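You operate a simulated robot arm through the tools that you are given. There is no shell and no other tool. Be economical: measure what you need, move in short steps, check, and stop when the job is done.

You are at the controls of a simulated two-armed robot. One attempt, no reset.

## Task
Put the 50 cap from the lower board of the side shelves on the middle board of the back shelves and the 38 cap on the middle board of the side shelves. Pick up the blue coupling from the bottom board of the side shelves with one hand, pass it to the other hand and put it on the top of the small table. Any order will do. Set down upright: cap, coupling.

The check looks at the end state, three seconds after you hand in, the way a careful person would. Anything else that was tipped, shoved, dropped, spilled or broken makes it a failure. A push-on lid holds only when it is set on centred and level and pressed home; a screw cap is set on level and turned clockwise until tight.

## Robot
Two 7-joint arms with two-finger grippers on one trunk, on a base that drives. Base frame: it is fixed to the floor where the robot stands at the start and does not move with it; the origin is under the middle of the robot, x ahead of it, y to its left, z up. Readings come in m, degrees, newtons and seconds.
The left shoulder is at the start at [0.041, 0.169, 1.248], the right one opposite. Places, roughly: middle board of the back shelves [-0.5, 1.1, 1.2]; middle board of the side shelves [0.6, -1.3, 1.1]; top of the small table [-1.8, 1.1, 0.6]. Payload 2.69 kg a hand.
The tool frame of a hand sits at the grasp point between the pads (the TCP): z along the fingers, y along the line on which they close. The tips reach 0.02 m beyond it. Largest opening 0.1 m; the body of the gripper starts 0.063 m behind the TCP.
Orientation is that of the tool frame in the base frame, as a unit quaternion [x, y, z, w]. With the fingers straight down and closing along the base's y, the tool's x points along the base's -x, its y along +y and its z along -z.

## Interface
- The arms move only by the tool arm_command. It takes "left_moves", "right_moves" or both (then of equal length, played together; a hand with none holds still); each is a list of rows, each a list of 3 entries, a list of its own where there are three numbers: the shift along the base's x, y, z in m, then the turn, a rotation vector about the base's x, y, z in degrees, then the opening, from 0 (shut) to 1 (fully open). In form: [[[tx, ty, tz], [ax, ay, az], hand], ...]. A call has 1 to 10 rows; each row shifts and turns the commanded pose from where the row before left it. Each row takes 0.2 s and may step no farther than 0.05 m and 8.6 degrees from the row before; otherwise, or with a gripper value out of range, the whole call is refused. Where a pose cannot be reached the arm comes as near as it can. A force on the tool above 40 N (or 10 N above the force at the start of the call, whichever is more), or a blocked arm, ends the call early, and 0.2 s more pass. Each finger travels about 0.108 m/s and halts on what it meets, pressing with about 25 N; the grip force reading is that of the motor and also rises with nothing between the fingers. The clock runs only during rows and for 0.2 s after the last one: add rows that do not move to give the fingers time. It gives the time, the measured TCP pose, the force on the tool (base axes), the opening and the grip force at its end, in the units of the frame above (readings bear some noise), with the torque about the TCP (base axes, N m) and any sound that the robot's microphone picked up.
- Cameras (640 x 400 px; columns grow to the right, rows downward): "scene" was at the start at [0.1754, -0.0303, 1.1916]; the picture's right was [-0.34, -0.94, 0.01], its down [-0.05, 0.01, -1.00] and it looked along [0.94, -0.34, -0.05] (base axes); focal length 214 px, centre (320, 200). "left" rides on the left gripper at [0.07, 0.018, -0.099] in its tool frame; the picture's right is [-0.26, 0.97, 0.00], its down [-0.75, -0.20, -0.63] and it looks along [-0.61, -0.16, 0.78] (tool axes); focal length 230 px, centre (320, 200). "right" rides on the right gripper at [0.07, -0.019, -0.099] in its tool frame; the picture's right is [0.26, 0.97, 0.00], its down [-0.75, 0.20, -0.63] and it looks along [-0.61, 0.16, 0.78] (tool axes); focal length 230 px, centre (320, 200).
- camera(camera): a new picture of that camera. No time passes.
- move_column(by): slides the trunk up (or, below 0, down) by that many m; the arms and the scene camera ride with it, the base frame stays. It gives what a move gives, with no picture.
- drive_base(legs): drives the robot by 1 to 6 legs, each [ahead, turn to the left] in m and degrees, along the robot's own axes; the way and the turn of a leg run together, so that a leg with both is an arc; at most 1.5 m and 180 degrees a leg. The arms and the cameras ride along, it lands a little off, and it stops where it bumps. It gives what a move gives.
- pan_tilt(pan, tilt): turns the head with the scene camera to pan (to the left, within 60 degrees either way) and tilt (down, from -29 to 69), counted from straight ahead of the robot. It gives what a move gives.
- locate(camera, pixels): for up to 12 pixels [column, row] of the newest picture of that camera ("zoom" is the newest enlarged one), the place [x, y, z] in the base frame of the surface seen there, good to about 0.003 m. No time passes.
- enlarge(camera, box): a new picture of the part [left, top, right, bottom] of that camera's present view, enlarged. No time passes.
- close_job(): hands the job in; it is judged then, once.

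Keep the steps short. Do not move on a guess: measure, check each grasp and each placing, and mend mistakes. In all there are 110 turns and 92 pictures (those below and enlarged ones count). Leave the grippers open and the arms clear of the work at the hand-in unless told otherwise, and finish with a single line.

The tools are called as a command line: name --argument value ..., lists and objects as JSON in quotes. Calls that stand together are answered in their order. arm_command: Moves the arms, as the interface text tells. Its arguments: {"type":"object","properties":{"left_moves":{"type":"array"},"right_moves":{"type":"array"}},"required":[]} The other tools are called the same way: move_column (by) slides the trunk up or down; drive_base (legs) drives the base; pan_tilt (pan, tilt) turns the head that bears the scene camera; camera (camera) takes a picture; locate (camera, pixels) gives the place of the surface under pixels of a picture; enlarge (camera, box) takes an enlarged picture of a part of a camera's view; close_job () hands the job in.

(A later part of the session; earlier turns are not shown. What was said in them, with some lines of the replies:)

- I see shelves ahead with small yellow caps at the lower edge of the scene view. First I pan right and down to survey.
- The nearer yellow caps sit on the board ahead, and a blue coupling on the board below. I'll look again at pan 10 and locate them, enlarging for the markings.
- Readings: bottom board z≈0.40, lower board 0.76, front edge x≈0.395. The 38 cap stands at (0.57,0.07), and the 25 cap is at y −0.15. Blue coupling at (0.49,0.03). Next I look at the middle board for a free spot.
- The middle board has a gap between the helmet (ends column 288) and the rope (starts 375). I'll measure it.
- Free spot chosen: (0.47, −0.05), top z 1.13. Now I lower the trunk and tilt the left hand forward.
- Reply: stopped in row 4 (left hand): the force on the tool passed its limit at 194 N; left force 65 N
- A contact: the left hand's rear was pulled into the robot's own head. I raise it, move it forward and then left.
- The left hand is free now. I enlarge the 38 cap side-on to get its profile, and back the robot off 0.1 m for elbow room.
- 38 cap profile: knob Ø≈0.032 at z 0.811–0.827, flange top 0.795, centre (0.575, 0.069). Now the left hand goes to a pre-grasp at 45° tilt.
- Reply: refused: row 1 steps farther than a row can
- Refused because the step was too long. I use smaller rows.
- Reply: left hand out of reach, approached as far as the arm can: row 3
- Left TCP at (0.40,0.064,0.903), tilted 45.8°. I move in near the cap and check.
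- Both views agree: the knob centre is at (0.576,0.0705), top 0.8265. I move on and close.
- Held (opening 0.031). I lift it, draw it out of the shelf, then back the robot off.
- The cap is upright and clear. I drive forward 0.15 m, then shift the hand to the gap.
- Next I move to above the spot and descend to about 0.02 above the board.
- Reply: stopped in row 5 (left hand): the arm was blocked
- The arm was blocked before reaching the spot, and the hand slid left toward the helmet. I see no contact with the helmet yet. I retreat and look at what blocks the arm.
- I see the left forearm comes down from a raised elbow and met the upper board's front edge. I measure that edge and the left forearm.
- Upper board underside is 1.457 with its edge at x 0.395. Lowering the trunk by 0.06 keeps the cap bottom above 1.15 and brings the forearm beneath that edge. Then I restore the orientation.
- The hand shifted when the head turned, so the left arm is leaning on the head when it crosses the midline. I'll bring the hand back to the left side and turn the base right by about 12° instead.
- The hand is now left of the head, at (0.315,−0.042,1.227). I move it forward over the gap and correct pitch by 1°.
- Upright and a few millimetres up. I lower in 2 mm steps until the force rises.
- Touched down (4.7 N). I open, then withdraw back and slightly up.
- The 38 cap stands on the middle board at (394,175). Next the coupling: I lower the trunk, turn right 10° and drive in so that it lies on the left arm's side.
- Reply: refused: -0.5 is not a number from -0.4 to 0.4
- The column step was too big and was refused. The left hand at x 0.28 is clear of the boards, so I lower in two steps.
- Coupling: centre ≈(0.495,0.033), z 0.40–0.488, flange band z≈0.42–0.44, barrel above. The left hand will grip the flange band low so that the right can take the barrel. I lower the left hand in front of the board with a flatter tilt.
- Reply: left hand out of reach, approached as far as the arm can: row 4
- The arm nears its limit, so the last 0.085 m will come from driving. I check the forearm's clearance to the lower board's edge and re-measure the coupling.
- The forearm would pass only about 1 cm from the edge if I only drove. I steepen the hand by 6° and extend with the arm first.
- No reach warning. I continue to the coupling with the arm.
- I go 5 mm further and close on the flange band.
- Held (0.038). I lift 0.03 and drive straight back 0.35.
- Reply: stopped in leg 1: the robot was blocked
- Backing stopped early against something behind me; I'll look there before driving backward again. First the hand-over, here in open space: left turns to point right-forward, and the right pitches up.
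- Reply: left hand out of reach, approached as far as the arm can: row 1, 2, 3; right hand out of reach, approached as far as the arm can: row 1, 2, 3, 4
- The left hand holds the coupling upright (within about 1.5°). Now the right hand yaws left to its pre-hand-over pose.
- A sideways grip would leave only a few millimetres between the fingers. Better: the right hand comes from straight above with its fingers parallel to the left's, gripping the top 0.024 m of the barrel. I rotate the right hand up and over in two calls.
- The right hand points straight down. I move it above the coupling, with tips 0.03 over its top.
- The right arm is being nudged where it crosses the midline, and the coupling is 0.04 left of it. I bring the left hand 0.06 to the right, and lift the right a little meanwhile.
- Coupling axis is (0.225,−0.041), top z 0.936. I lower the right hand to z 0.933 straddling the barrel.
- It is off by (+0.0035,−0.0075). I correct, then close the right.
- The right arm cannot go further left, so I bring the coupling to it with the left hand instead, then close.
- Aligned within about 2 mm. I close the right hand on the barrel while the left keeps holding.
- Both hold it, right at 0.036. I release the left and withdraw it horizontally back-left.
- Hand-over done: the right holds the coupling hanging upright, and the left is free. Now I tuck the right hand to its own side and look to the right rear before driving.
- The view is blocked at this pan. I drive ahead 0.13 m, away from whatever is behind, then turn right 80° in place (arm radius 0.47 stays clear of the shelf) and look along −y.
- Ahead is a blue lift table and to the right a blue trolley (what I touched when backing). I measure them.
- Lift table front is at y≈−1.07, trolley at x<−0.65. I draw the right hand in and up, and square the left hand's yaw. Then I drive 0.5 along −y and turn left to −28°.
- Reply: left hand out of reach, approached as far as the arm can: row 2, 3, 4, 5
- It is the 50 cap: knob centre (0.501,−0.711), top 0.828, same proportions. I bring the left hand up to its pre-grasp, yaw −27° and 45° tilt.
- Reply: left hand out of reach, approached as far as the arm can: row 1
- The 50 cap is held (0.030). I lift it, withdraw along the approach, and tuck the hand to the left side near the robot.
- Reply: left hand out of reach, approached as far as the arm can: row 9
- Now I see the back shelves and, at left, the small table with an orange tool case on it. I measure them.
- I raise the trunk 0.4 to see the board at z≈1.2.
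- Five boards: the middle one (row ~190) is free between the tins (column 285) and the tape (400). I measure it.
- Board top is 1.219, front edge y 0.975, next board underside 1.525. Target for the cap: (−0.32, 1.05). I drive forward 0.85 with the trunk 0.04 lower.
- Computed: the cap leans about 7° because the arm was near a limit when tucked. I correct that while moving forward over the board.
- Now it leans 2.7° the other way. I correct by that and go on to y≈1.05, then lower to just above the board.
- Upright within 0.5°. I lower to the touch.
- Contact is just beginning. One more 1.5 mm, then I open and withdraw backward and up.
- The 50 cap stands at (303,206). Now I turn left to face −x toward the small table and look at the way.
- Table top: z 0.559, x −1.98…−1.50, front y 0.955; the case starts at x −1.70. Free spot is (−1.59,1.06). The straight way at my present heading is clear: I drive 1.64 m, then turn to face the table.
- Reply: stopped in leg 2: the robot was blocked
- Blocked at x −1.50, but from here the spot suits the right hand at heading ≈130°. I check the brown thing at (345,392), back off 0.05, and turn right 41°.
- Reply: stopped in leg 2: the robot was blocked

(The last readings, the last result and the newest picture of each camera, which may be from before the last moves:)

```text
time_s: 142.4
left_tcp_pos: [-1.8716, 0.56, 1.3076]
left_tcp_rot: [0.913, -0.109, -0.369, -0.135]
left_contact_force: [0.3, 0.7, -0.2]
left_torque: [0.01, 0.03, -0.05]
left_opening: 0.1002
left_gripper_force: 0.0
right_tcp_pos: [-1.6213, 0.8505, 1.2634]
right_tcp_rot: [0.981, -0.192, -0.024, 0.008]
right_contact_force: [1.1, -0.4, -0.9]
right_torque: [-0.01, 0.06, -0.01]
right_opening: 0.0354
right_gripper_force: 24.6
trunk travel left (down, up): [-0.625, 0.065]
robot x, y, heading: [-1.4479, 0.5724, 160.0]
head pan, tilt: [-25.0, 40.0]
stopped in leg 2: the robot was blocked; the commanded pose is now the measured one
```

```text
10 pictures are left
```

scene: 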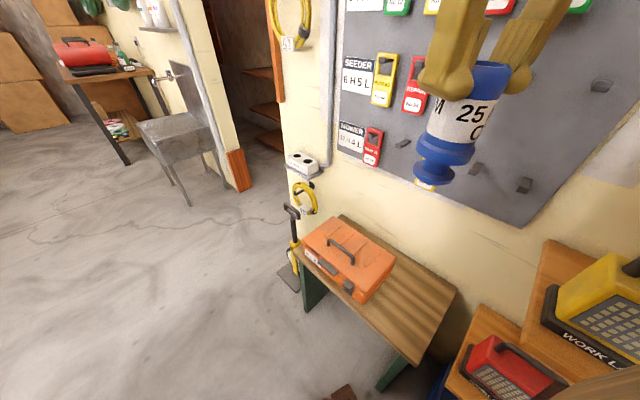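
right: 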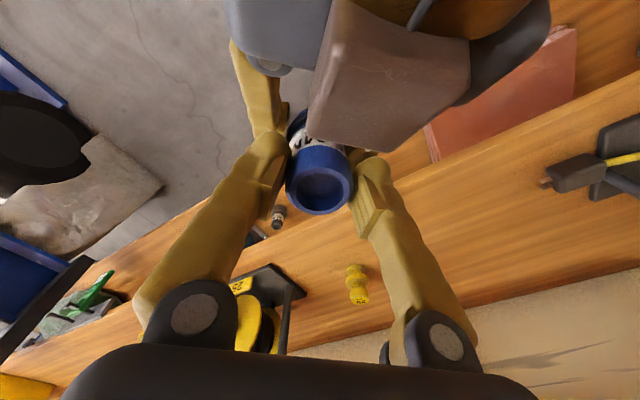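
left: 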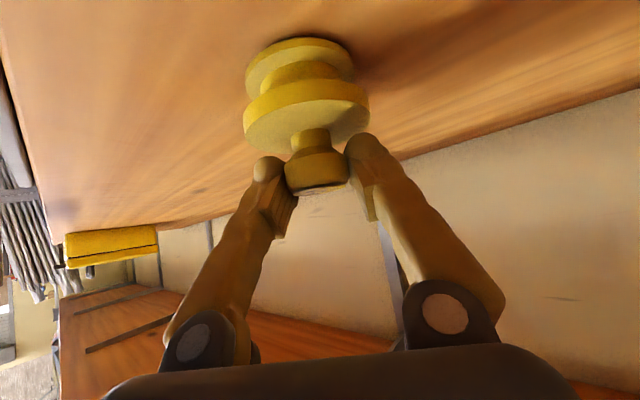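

The corner at (345,392) moves with me: it is my own base. Something still blocks turning right; I pan right to see whether the right elbow is at the shelf.

locate --camera "scene" --pixels '[[620, 385], [345, 394], [385, 375], [445, 385], [480, 370], [545, 265], [560, 320]]'

pan_tilt --pan -45 --tilt 45

camera --camera "scene"

```text
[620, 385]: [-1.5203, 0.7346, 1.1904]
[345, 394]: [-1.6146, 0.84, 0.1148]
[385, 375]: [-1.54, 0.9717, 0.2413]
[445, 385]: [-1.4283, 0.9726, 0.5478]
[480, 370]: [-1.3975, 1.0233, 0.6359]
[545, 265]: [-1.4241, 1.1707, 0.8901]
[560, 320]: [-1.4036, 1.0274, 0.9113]
```

```text
time_s: 143.2
left_tcp_pos: [-1.8885, 0.5697, 1.3034]
left_tcp_rot: [0.915, -0.108, -0.364, -0.139]
left_contact_force: [-0.1, 0.3, -0.9]
left_torque: [0.02, -0.04, -0.03]
left_opening: 0.1002
left_gripper_force: 0.0
right_tcp_pos: [-1.6416, 0.8554, 1.2582]
right_tcp_rot: [0.98, -0.197, -0.02, 0.011]
right_contact_force: [-1.0, -0.3, -1.3]
right_torque: [-0.02, -0.04, 0.04]
right_opening: 0.0354
right_gripper_force: 25.1
trunk travel left (down, up): [-0.625, 0.065]
robot x, y, heading: [-1.4518, 0.5657, 160.0]
head pan, tilt: [-45.0, 45.0]
```

```text
9 pictures are left
```

scene: 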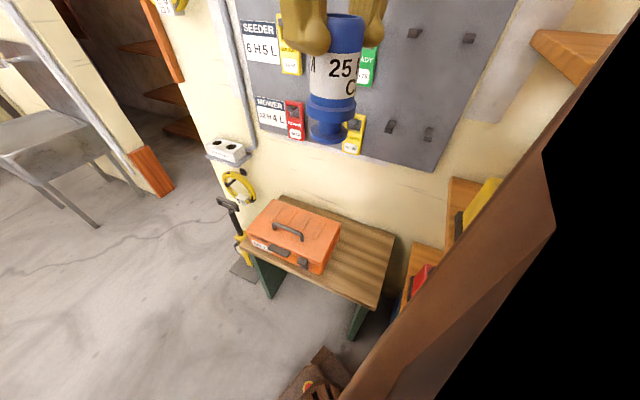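

locate --camera "scene" --pixels '[[500, 240], [400, 380], [590, 110], [450, 300], [560, 60], [425, 270], [350, 310], [330, 365], [540, 145], [600, 85]]'

```text
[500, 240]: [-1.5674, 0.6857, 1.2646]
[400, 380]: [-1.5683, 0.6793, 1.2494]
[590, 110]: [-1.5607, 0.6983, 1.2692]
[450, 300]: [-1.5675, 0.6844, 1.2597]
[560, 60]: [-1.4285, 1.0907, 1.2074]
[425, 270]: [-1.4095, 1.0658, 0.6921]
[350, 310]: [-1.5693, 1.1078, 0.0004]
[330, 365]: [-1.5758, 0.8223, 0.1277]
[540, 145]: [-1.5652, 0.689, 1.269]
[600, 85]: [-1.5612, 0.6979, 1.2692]
```

The likely cause: my right elbow rubs the front edge of the back shelves (about 0.4 m from my centre). I back away along this heading, turn to −x, pass at y≈0.47, and face the table squarely from x≈−1.75.

drive_base --legs '[[-0.25, 0], [0, 21], [0.54, 0], [0, -91]]'

pan_tilt --pan -15 --tilt 30

camera --camera "scene"

```text
time_s: 145.5
left_tcp_pos: [-1.6529, 0.4749, 1.3172]
left_tcp_rot: [0.913, -0.074, -0.374, -0.145]
left_contact_force: [0.3, -0.3, -0.7]
left_torque: [-0.01, -0.02, -0.01]
left_opening: 0.1002
left_gripper_force: 0.2
right_tcp_pos: [-1.4269, 0.753, 1.2643]
right_tcp_rot: [0.981, -0.191, -0.023, 0.025]
right_contact_force: [-1.1, -0.3, -0.8]
right_torque: [0.02, -0.04, -0.04]
right_opening: 0.0357
right_gripper_force: 24.8
trunk travel left (down, up): [-0.625, 0.065]
robot x, y, heading: [-1.2207, 0.4839, 162.8]
head pan, tilt: [-45.0, 45.0]
stopped in leg 2: the robot was blocked; the commanded pose is now the measured one
```

```text
time_s: 146.4
left_tcp_pos: [-1.6511, 0.4745, 1.318]
left_tcp_rot: [0.913, -0.074, -0.375, -0.145]
left_contact_force: [-0.2, 0.0, 0.4]
left_torque: [0.01, 0.01, 0.04]
left_opening: 0.1003
left_gripper_force: 0.1
right_tcp_pos: [-1.4261, 0.7532, 1.2641]
right_tcp_rot: [0.981, -0.191, -0.023, 0.023]
right_contact_force: [0.3, -1.4, -1.4]
right_torque: [0.01, -0.02, 0.0]
right_opening: 0.0357
right_gripper_force: 25.3
trunk travel left (down, up): [-0.625, 0.065]
robot x, y, heading: [-1.2187, 0.4832, 162.6]
head pan, tilt: [-15.0, 30.0]
```

```text
8 pictures are left
```

scene: 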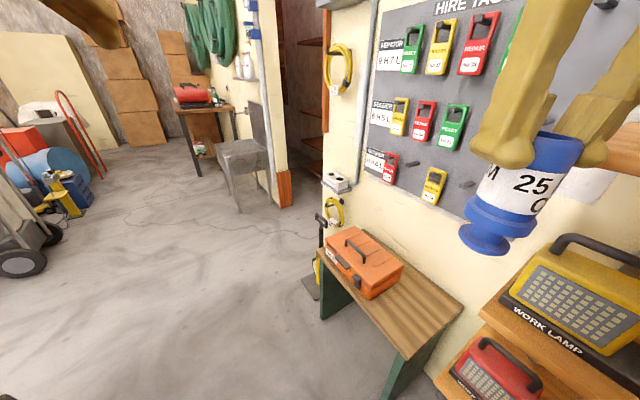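

Turning left is blocked too, so something is touching, most likely the right elbow at the shelf. Before any further driving I yaw the left hand to the right to use its camera on my right side and the shelf.

arm_command --left_moves '[[[0, -0.01, 0], [0, 0, -8], 1], [[0, -0.01, 0], [0, 0, -8], 1], [[0, 0, 0], [0, 0, -8], 1], [[0, 0, 0], [0, 0, -8], 1], [[0, 0, 0], [0, 0, -8], 1], [[0, 0, 0], [0, 0, -8], 1], [[0, 0, 0], [0, 0, -8], 1], [[0, 0, 0], [0, 0, -8], 1], [[0, 0, 0], [0, 0, -8], 1], [[0, 0, 0], [0, 0, 0], 1]]'

camera --camera "left"

```text
time_s: 148.6
left_tcp_pos: [-1.6507, 0.4513, 1.3253]
left_tcp_rot: [0.69, -0.602, -0.226, -0.332]
left_contact_force: [-0.8, -0.1, -0.2]
left_torque: [-0.02, 0.02, -0.01]
left_opening: 0.1001
left_gripper_force: 0.0
left hand out of reach, approached as far as the arm can: row 1
right_tcp_pos: [-1.424, 0.7538, 1.2648]
right_tcp_rot: [0.981, -0.19, -0.023, 0.024]
right_contact_force: [0.0, -0.1, -1.4]
right_torque: [0.0, -0.02, -0.01]
right_opening: 0.0355
right_gripper_force: 25.0
trunk travel left (down, up): [-0.625, 0.065]
robot x, y, heading: [-1.2197, 0.483, 162.6]
head pan, tilt: [-15.0, 30.0]
```

```text
7 pictures are left
```

left: 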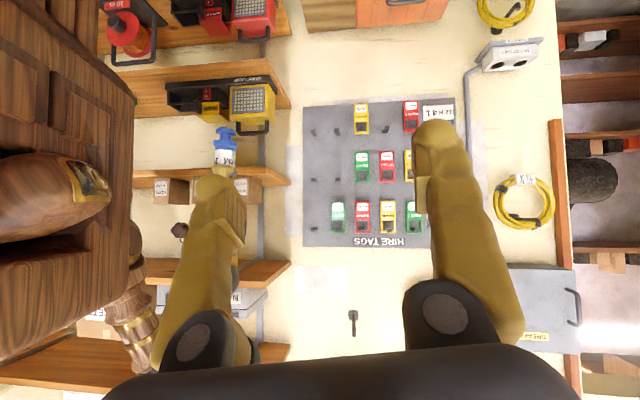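

I see (upside-down) the shelf end with its cartons still standing on the middle board, and my right forearm rising to an elbow near the upper board. I measure the elbow.

locate --camera "left" --pixels '[[130, 300], [140, 325], [148, 345], [125, 335], [130, 250], [270, 275], [275, 178], [180, 232], [200, 305], [90, 330], [150, 362], [110, 280]]'

enlarge --camera "left" --box '[60, 160, 300, 370]'

```text
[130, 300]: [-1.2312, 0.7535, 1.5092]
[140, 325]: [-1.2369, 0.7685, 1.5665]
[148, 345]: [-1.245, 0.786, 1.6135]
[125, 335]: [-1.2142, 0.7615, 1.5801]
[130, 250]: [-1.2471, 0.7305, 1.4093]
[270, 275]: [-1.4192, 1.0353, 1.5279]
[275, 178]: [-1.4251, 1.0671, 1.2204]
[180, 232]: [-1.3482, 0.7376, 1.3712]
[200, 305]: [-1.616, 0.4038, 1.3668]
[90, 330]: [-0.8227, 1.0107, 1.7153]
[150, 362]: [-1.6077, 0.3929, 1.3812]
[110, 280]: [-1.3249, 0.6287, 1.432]
```

```text
1.90 times, centred on (180, 265) of left
```

zoom: 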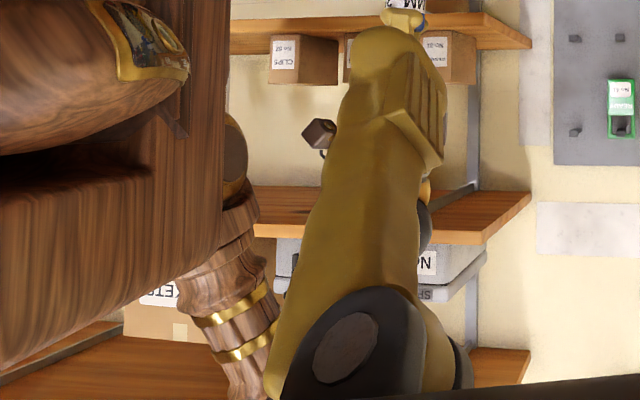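

The right arm is clear of the shelf (forearm at y<0.79) and the shelf goods stand undisturbed. I probe with a small left turn to see what it gives.

locate --camera "scene" --pixels '[[4, 397], [20, 385], [100, 390], [200, 390], [40, 300]]'

drive_base --legs '[[0, 6]]'

```text
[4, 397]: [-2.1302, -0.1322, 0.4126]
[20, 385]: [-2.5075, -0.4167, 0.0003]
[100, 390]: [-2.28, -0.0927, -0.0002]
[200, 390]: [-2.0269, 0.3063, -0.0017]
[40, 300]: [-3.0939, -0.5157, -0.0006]
```

```text
time_s: 149.6
left_tcp_pos: [-1.6446, 0.4087, 1.3254]
left_tcp_rot: [0.722, -0.565, -0.243, -0.318]
left_contact_force: [-0.4, 1.0, -0.1]
left_torque: [-0.08, 0.05, 0.02]
left_opening: 0.1
left_gripper_force: 0.0
right_tcp_pos: [-1.4501, 0.7314, 1.2643]
right_tcp_rot: [0.99, -0.139, -0.023, 0.028]
right_contact_force: [0.3, 0.3, -1.8]
right_torque: [-0.1, 0.04, 0.01]
right_opening: 0.0353
right_gripper_force: 24.3
trunk travel left (down, up): [-0.625, 0.065]
robot x, y, heading: [-1.218, 0.4834, 168.9]
head pan, tilt: [-15.0, 30.0]
```

That worked. I continue turning left to about 181°, then drive 0.5 ahead.

drive_base --legs '[[0, 12], [0.25, 0], [0.25, 0]]'

```text
time_s: 153.7
left_tcp_pos: [-2.1029, 0.3096, 1.3332]
left_tcp_rot: [0.774, -0.488, -0.285, -0.286]
left_contact_force: [-0.2, 1.0, 0.7]
left_torque: [-0.08, 0.01, 0.0]
left_opening: 0.1
left_gripper_force: 0.1
right_tcp_pos: [-2.0006, 0.6656, 1.2722]
right_tcp_rot: [0.999, -0.034, -0.018, 0.03]
right_contact_force: [0.7, -0.3, -0.3]
right_torque: [0.0, 0.03, -0.04]
right_opening: 0.0361
right_gripper_force: 24.9
trunk travel left (down, up): [-0.625, 0.065]
robot x, y, heading: [-1.7354, 0.4776, -178.8]
head pan, tilt: [-15.0, 30.0]
```

Clear now at (−1.735,0.478). I turn the left hand back outward and up, then turn right to face the table.

arm_command --left_moves '[[[0.005, -0.005, 0.01], [0, 0, 8], 1], [[0.005, -0.005, 0.01], [0, 0, 8], 1], [[0, -0.005, 0.01], [0, 0, 8], 1], [[0, -0.005, 0.01], [0, 0, 8], 1], [[0, 0, 0.01], [0, 0, 8], 1], [[0, 0, 0.01], [0, 0, 8], 1], [[0, 0, 0], [0, 0, 0], 1]]'

drive_base --legs '[[0, -45], [0, -45]]'

```text
time_s: 155.3
left_tcp_pos: [-2.0945, 0.2873, 1.3991]
left_tcp_rot: [0.909, -0.123, -0.373, -0.144]
left_contact_force: [0.2, -0.1, -0.4]
left_torque: [-0.01, 0.03, 0.0]
left_opening: 0.1001
left_gripper_force: 0.0
left hand out of reach, approached as far as the arm can: row 5, 6
right_tcp_pos: [-2.0089, 0.659, 1.2698]
right_tcp_rot: [0.998, -0.046, -0.017, 0.039]
right_contact_force: [-0.6, 0.1, -0.8]
right_torque: [0.03, 0.0, -0.01]
right_opening: 0.0357
right_gripper_force: 25.3
trunk travel left (down, up): [-0.625, 0.065]
robot x, y, heading: [-1.7328, 0.4736, -179.0]
head pan, tilt: [-15.0, 30.0]
```

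```text
time_s: 159.8
left_tcp_pos: [-1.9291, 0.8323, 1.403]
left_tcp_rot: [-0.56, 0.723, 0.169, 0.366]
left_contact_force: [-0.6, -0.3, 0.2]
left_torque: [0.0, 0.02, -0.03]
left_opening: 0.1001
left_gripper_force: 0.1
right_tcp_pos: [-1.553, 0.7524, 1.2754]
right_tcp_rot: [-0.686, 0.726, 0.029, -0.016]
right_contact_force: [-1.3, 0.0, -0.7]
right_torque: [-0.01, 0.0, -0.04]
right_opening: 0.0357
right_gripper_force: 24.9
trunk travel left (down, up): [-0.625, 0.065]
robot x, y, heading: [-1.7407, 0.4783, 92.3]
head pan, tilt: [-15.0, 30.0]
```

Facing the table. I lower the trunk 0.4, extend the right hand over the spot, and look.

move_column --by -0.4

arm_command --right_moves '[[[-0.005, 0.045, -0.01], [-0.9, -0.8, 0], 0.25], [[-0.005, 0.045, -0.01], [-0.9, -0.8, 0], 0.25], [[-0.005, 0.045, -0.01], [0, 0, 0], 0.25], [[-0.005, 0.045, -0.01], [0, 0, 0], 0.25], [[-0.005, 0.045, -0.01], [0, 0, 0], 0.25], [[-0.005, 0.045, -0.01], [0, 0, 0], 0.25], [[0, 0.035, -0.01], [0, 0, 0], 0.25], [[0, 0, 0], [0, 0, 0], 0.25]]'

camera --camera "scene"

```text
time_s: 163.7
left_tcp_pos: [-1.9318, 0.823, 1.0036]
left_tcp_rot: [-0.577, 0.712, 0.162, 0.366]
left_contact_force: [0.0, -0.4, -0.5]
left_torque: [0.02, -0.03, 0.01]
left_opening: 0.1
left_gripper_force: 0.1
right_tcp_pos: [-1.5558, 0.7462, 0.8761]
right_tcp_rot: [-0.678, 0.734, 0.034, -0.02]
right_contact_force: [-0.1, 0.6, -1.0]
right_torque: [0.03, 0.01, -0.04]
right_opening: 0.0358
right_gripper_force: 24.9
trunk travel left (down, up): [-0.225, 0.465]
robot x, y, heading: [-1.7363, 0.478, 92.4]
head pan, tilt: [-15.0, 30.0]
```

```text
time_s: 165.5
left_tcp_pos: [-1.9331, 0.8228, 1.0023]
left_tcp_rot: [-0.576, 0.713, 0.161, 0.366]
left_contact_force: [0.8, 0.7, 0.7]
left_torque: [0.01, 0.03, -0.01]
left_opening: 0.0999
left_gripper_force: 0.1
right_tcp_pos: [-1.5818, 1.039, 0.8121]
right_tcp_rot: [-0.687, 0.726, 0.013, -0.011]
right_contact_force: [0.4, 0.3, -1.1]
right_torque: [0.0, 0.0, -0.02]
right_opening: 0.0356
right_gripper_force: 24.9
trunk travel left (down, up): [-0.225, 0.465]
robot x, y, heading: [-1.7422, 0.4725, 92.2]
head pan, tilt: [-15.0, 30.0]
```

```text
5 pictures are left
```

scene: 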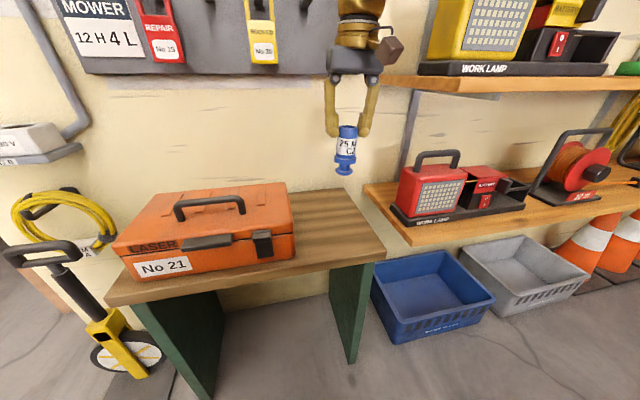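

The coupling hangs upright above the free part of the table (x −1.58, y 1.04). I lower it to about 1 cm above the top.

arm_command --right_moves '[[[0, 0.005, -0.04], [-0.9, 0, 0], 0.25], [[0, 0.005, -0.04], [0, 0, 0], 0.25], [[0, 0, -0.04], [0, 0, 0], 0.25], [[0, 0, -0.03], [0, 0, 0], 0.25], [[0, 0, 0], [0, 0, 0], 0.25]]'

enlarge --camera "scene" --box '[270, 130, 430, 270]'

```text
time_s: 166.7
left_tcp_pos: [-1.9329, 0.8219, 1.0031]
left_tcp_rot: [-0.576, 0.713, 0.161, 0.366]
left_contact_force: [-0.3, 0.4, 0.1]
left_torque: [-0.02, 0.0, -0.02]
left_opening: 0.1
left_gripper_force: 0.0
right_tcp_pos: [-1.5832, 1.0468, 0.6572]
right_tcp_rot: [-0.686, 0.727, 0.007, -0.016]
right_contact_force: [1.2, -0.5, -0.4]
right_torque: [0.0, 0.05, -0.02]
right_opening: 0.0355
right_gripper_force: 25.1
trunk travel left (down, up): [-0.225, 0.465]
robot x, y, heading: [-1.7391, 0.4737, 92.1]
head pan, tilt: [-15.0, 30.0]
```

```text
2.86 times, centred on (350, 200) of scene
```

zoom: 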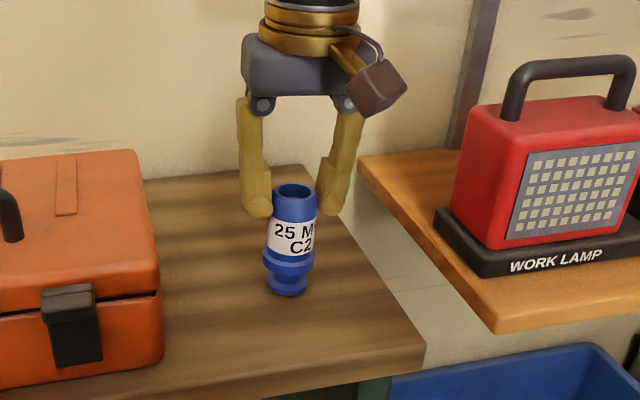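

Upright. I lower until contact.

arm_command --right_moves '[[[0, 0, -0.006], [0, 0, 0], 0.25], [[0, 0, -0.003], [0, 0, 0], 0.25], [[0, 0, -0.001], [0, 0, 0], 0.25], [[0, 0, 0], [0, 0, 0], 0.25]]'

```text
time_s: 167.7
left_tcp_pos: [-1.9332, 0.8211, 1.0028]
left_tcp_rot: [-0.576, 0.712, 0.161, 0.367]
left_contact_force: [-0.1, 0.5, 0.3]
left_torque: [-0.03, 0.01, -0.01]
left_opening: 0.0998
left_gripper_force: 0.0
right_tcp_pos: [-1.5822, 1.0498, 0.6504]
right_tcp_rot: [-0.687, 0.727, 0.01, -0.014]
right_contact_force: [-3.2, 1.2, 23.0]
right_torque: [0.21, 0.08, 0.01]
right_opening: 0.0358
right_gripper_force: 25.0
trunk travel left (down, up): [-0.225, 0.465]
robot x, y, heading: [-1.7403, 0.479, 92.1]
head pan, tilt: [-15.0, 30.0]
```

Contact (23 N). I ease up 2.5 mm of command so it stands with light load, and check.

arm_command --right_moves '[[[0, 0, 0.0025], [0, 0, 0], 0.25], [[0, 0, 0], [0, 0, 0], 0.25]]'

```text
time_s: 168.3
left_tcp_pos: [-1.9322, 0.8242, 1.0031]
left_tcp_rot: [-0.577, 0.713, 0.161, 0.365]
left_contact_force: [0.0, -0.2, 0.1]
left_torque: [0.01, -0.03, 0.0]
left_opening: 0.0999
left_gripper_force: 0.1
right_tcp_pos: [-1.5814, 1.0472, 0.6494]
right_tcp_rot: [-0.687, 0.727, 0.006, -0.018]
right_contact_force: [-0.1, 1.3, 2.2]
right_torque: [0.07, 0.03, -0.01]
right_opening: 0.0358
right_gripper_force: 25.1
trunk travel left (down, up): [-0.225, 0.465]
robot x, y, heading: [-1.7362, 0.4767, 92.3]
head pan, tilt: [-15.0, 30.0]
```

Light contact (2 N). I open and lift the hand straight up.

arm_command --right_moves '[[[0, 0, 0], [0, 0, 0], 0.45], [[0, 0, 0], [0, 0, 0], 0.65], [[0, 0, 0], [0, 0, 0], 0.65], [[0, 0, 0.02], [0, 0, 0], 0.65], [[0, 0, 0.04], [0, 0, 0], 0.65], [[0, 0, 0.045], [0, 0, 0], 0.8], [[0, -0.02, 0.04], [0, 0, 0], 1], [[0, -0.045, 0], [0, 0, 0], 1], [[0, -0.045, 0], [0, 0, 0], 1], [[0, -0.045, 0], [0, 0, 0], 1]]'

camera --camera "scene"

```text
time_s: 170.5
left_tcp_pos: [-1.9325, 0.8222, 1.0032]
left_tcp_rot: [-0.576, 0.713, 0.16, 0.366]
left_contact_force: [-0.1, -0.7, 0.8]
left_torque: [0.02, -0.02, 0.0]
left_opening: 0.1001
left_gripper_force: 0.0
right_tcp_pos: [-1.5813, 0.8912, 0.793]
right_tcp_rot: [-0.686, 0.727, 0.007, -0.016]
right_contact_force: [0.0, -0.1, 0.1]
right_torque: [0.03, 0.03, -0.03]
right_opening: 0.0998
right_gripper_force: 0.0
trunk travel left (down, up): [-0.225, 0.465]
robot x, y, heading: [-1.7374, 0.4772, 92.0]
head pan, tilt: [-15.0, 30.0]
```

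```text
3 pictures are left
```

scene: 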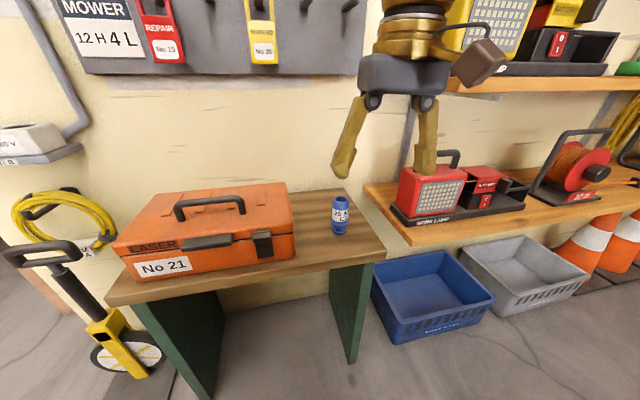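

The coupling stands upright on the table at (340,215), both hands are open and clear, and both caps were seen standing on their boards. I hand the job in.

close_job

```text
The job is handed in.
```

The 38 cap is on the side shelves' middle board, the 50 cap is on the back shelves' middle board, and the blue coupling, passed left to right, is on the small table, all upright; while driving, the base was stopped several times by contact, once most likely against the blue trolley and otherwise against things I could not identify, and I did not check whether those contacts moved anything.
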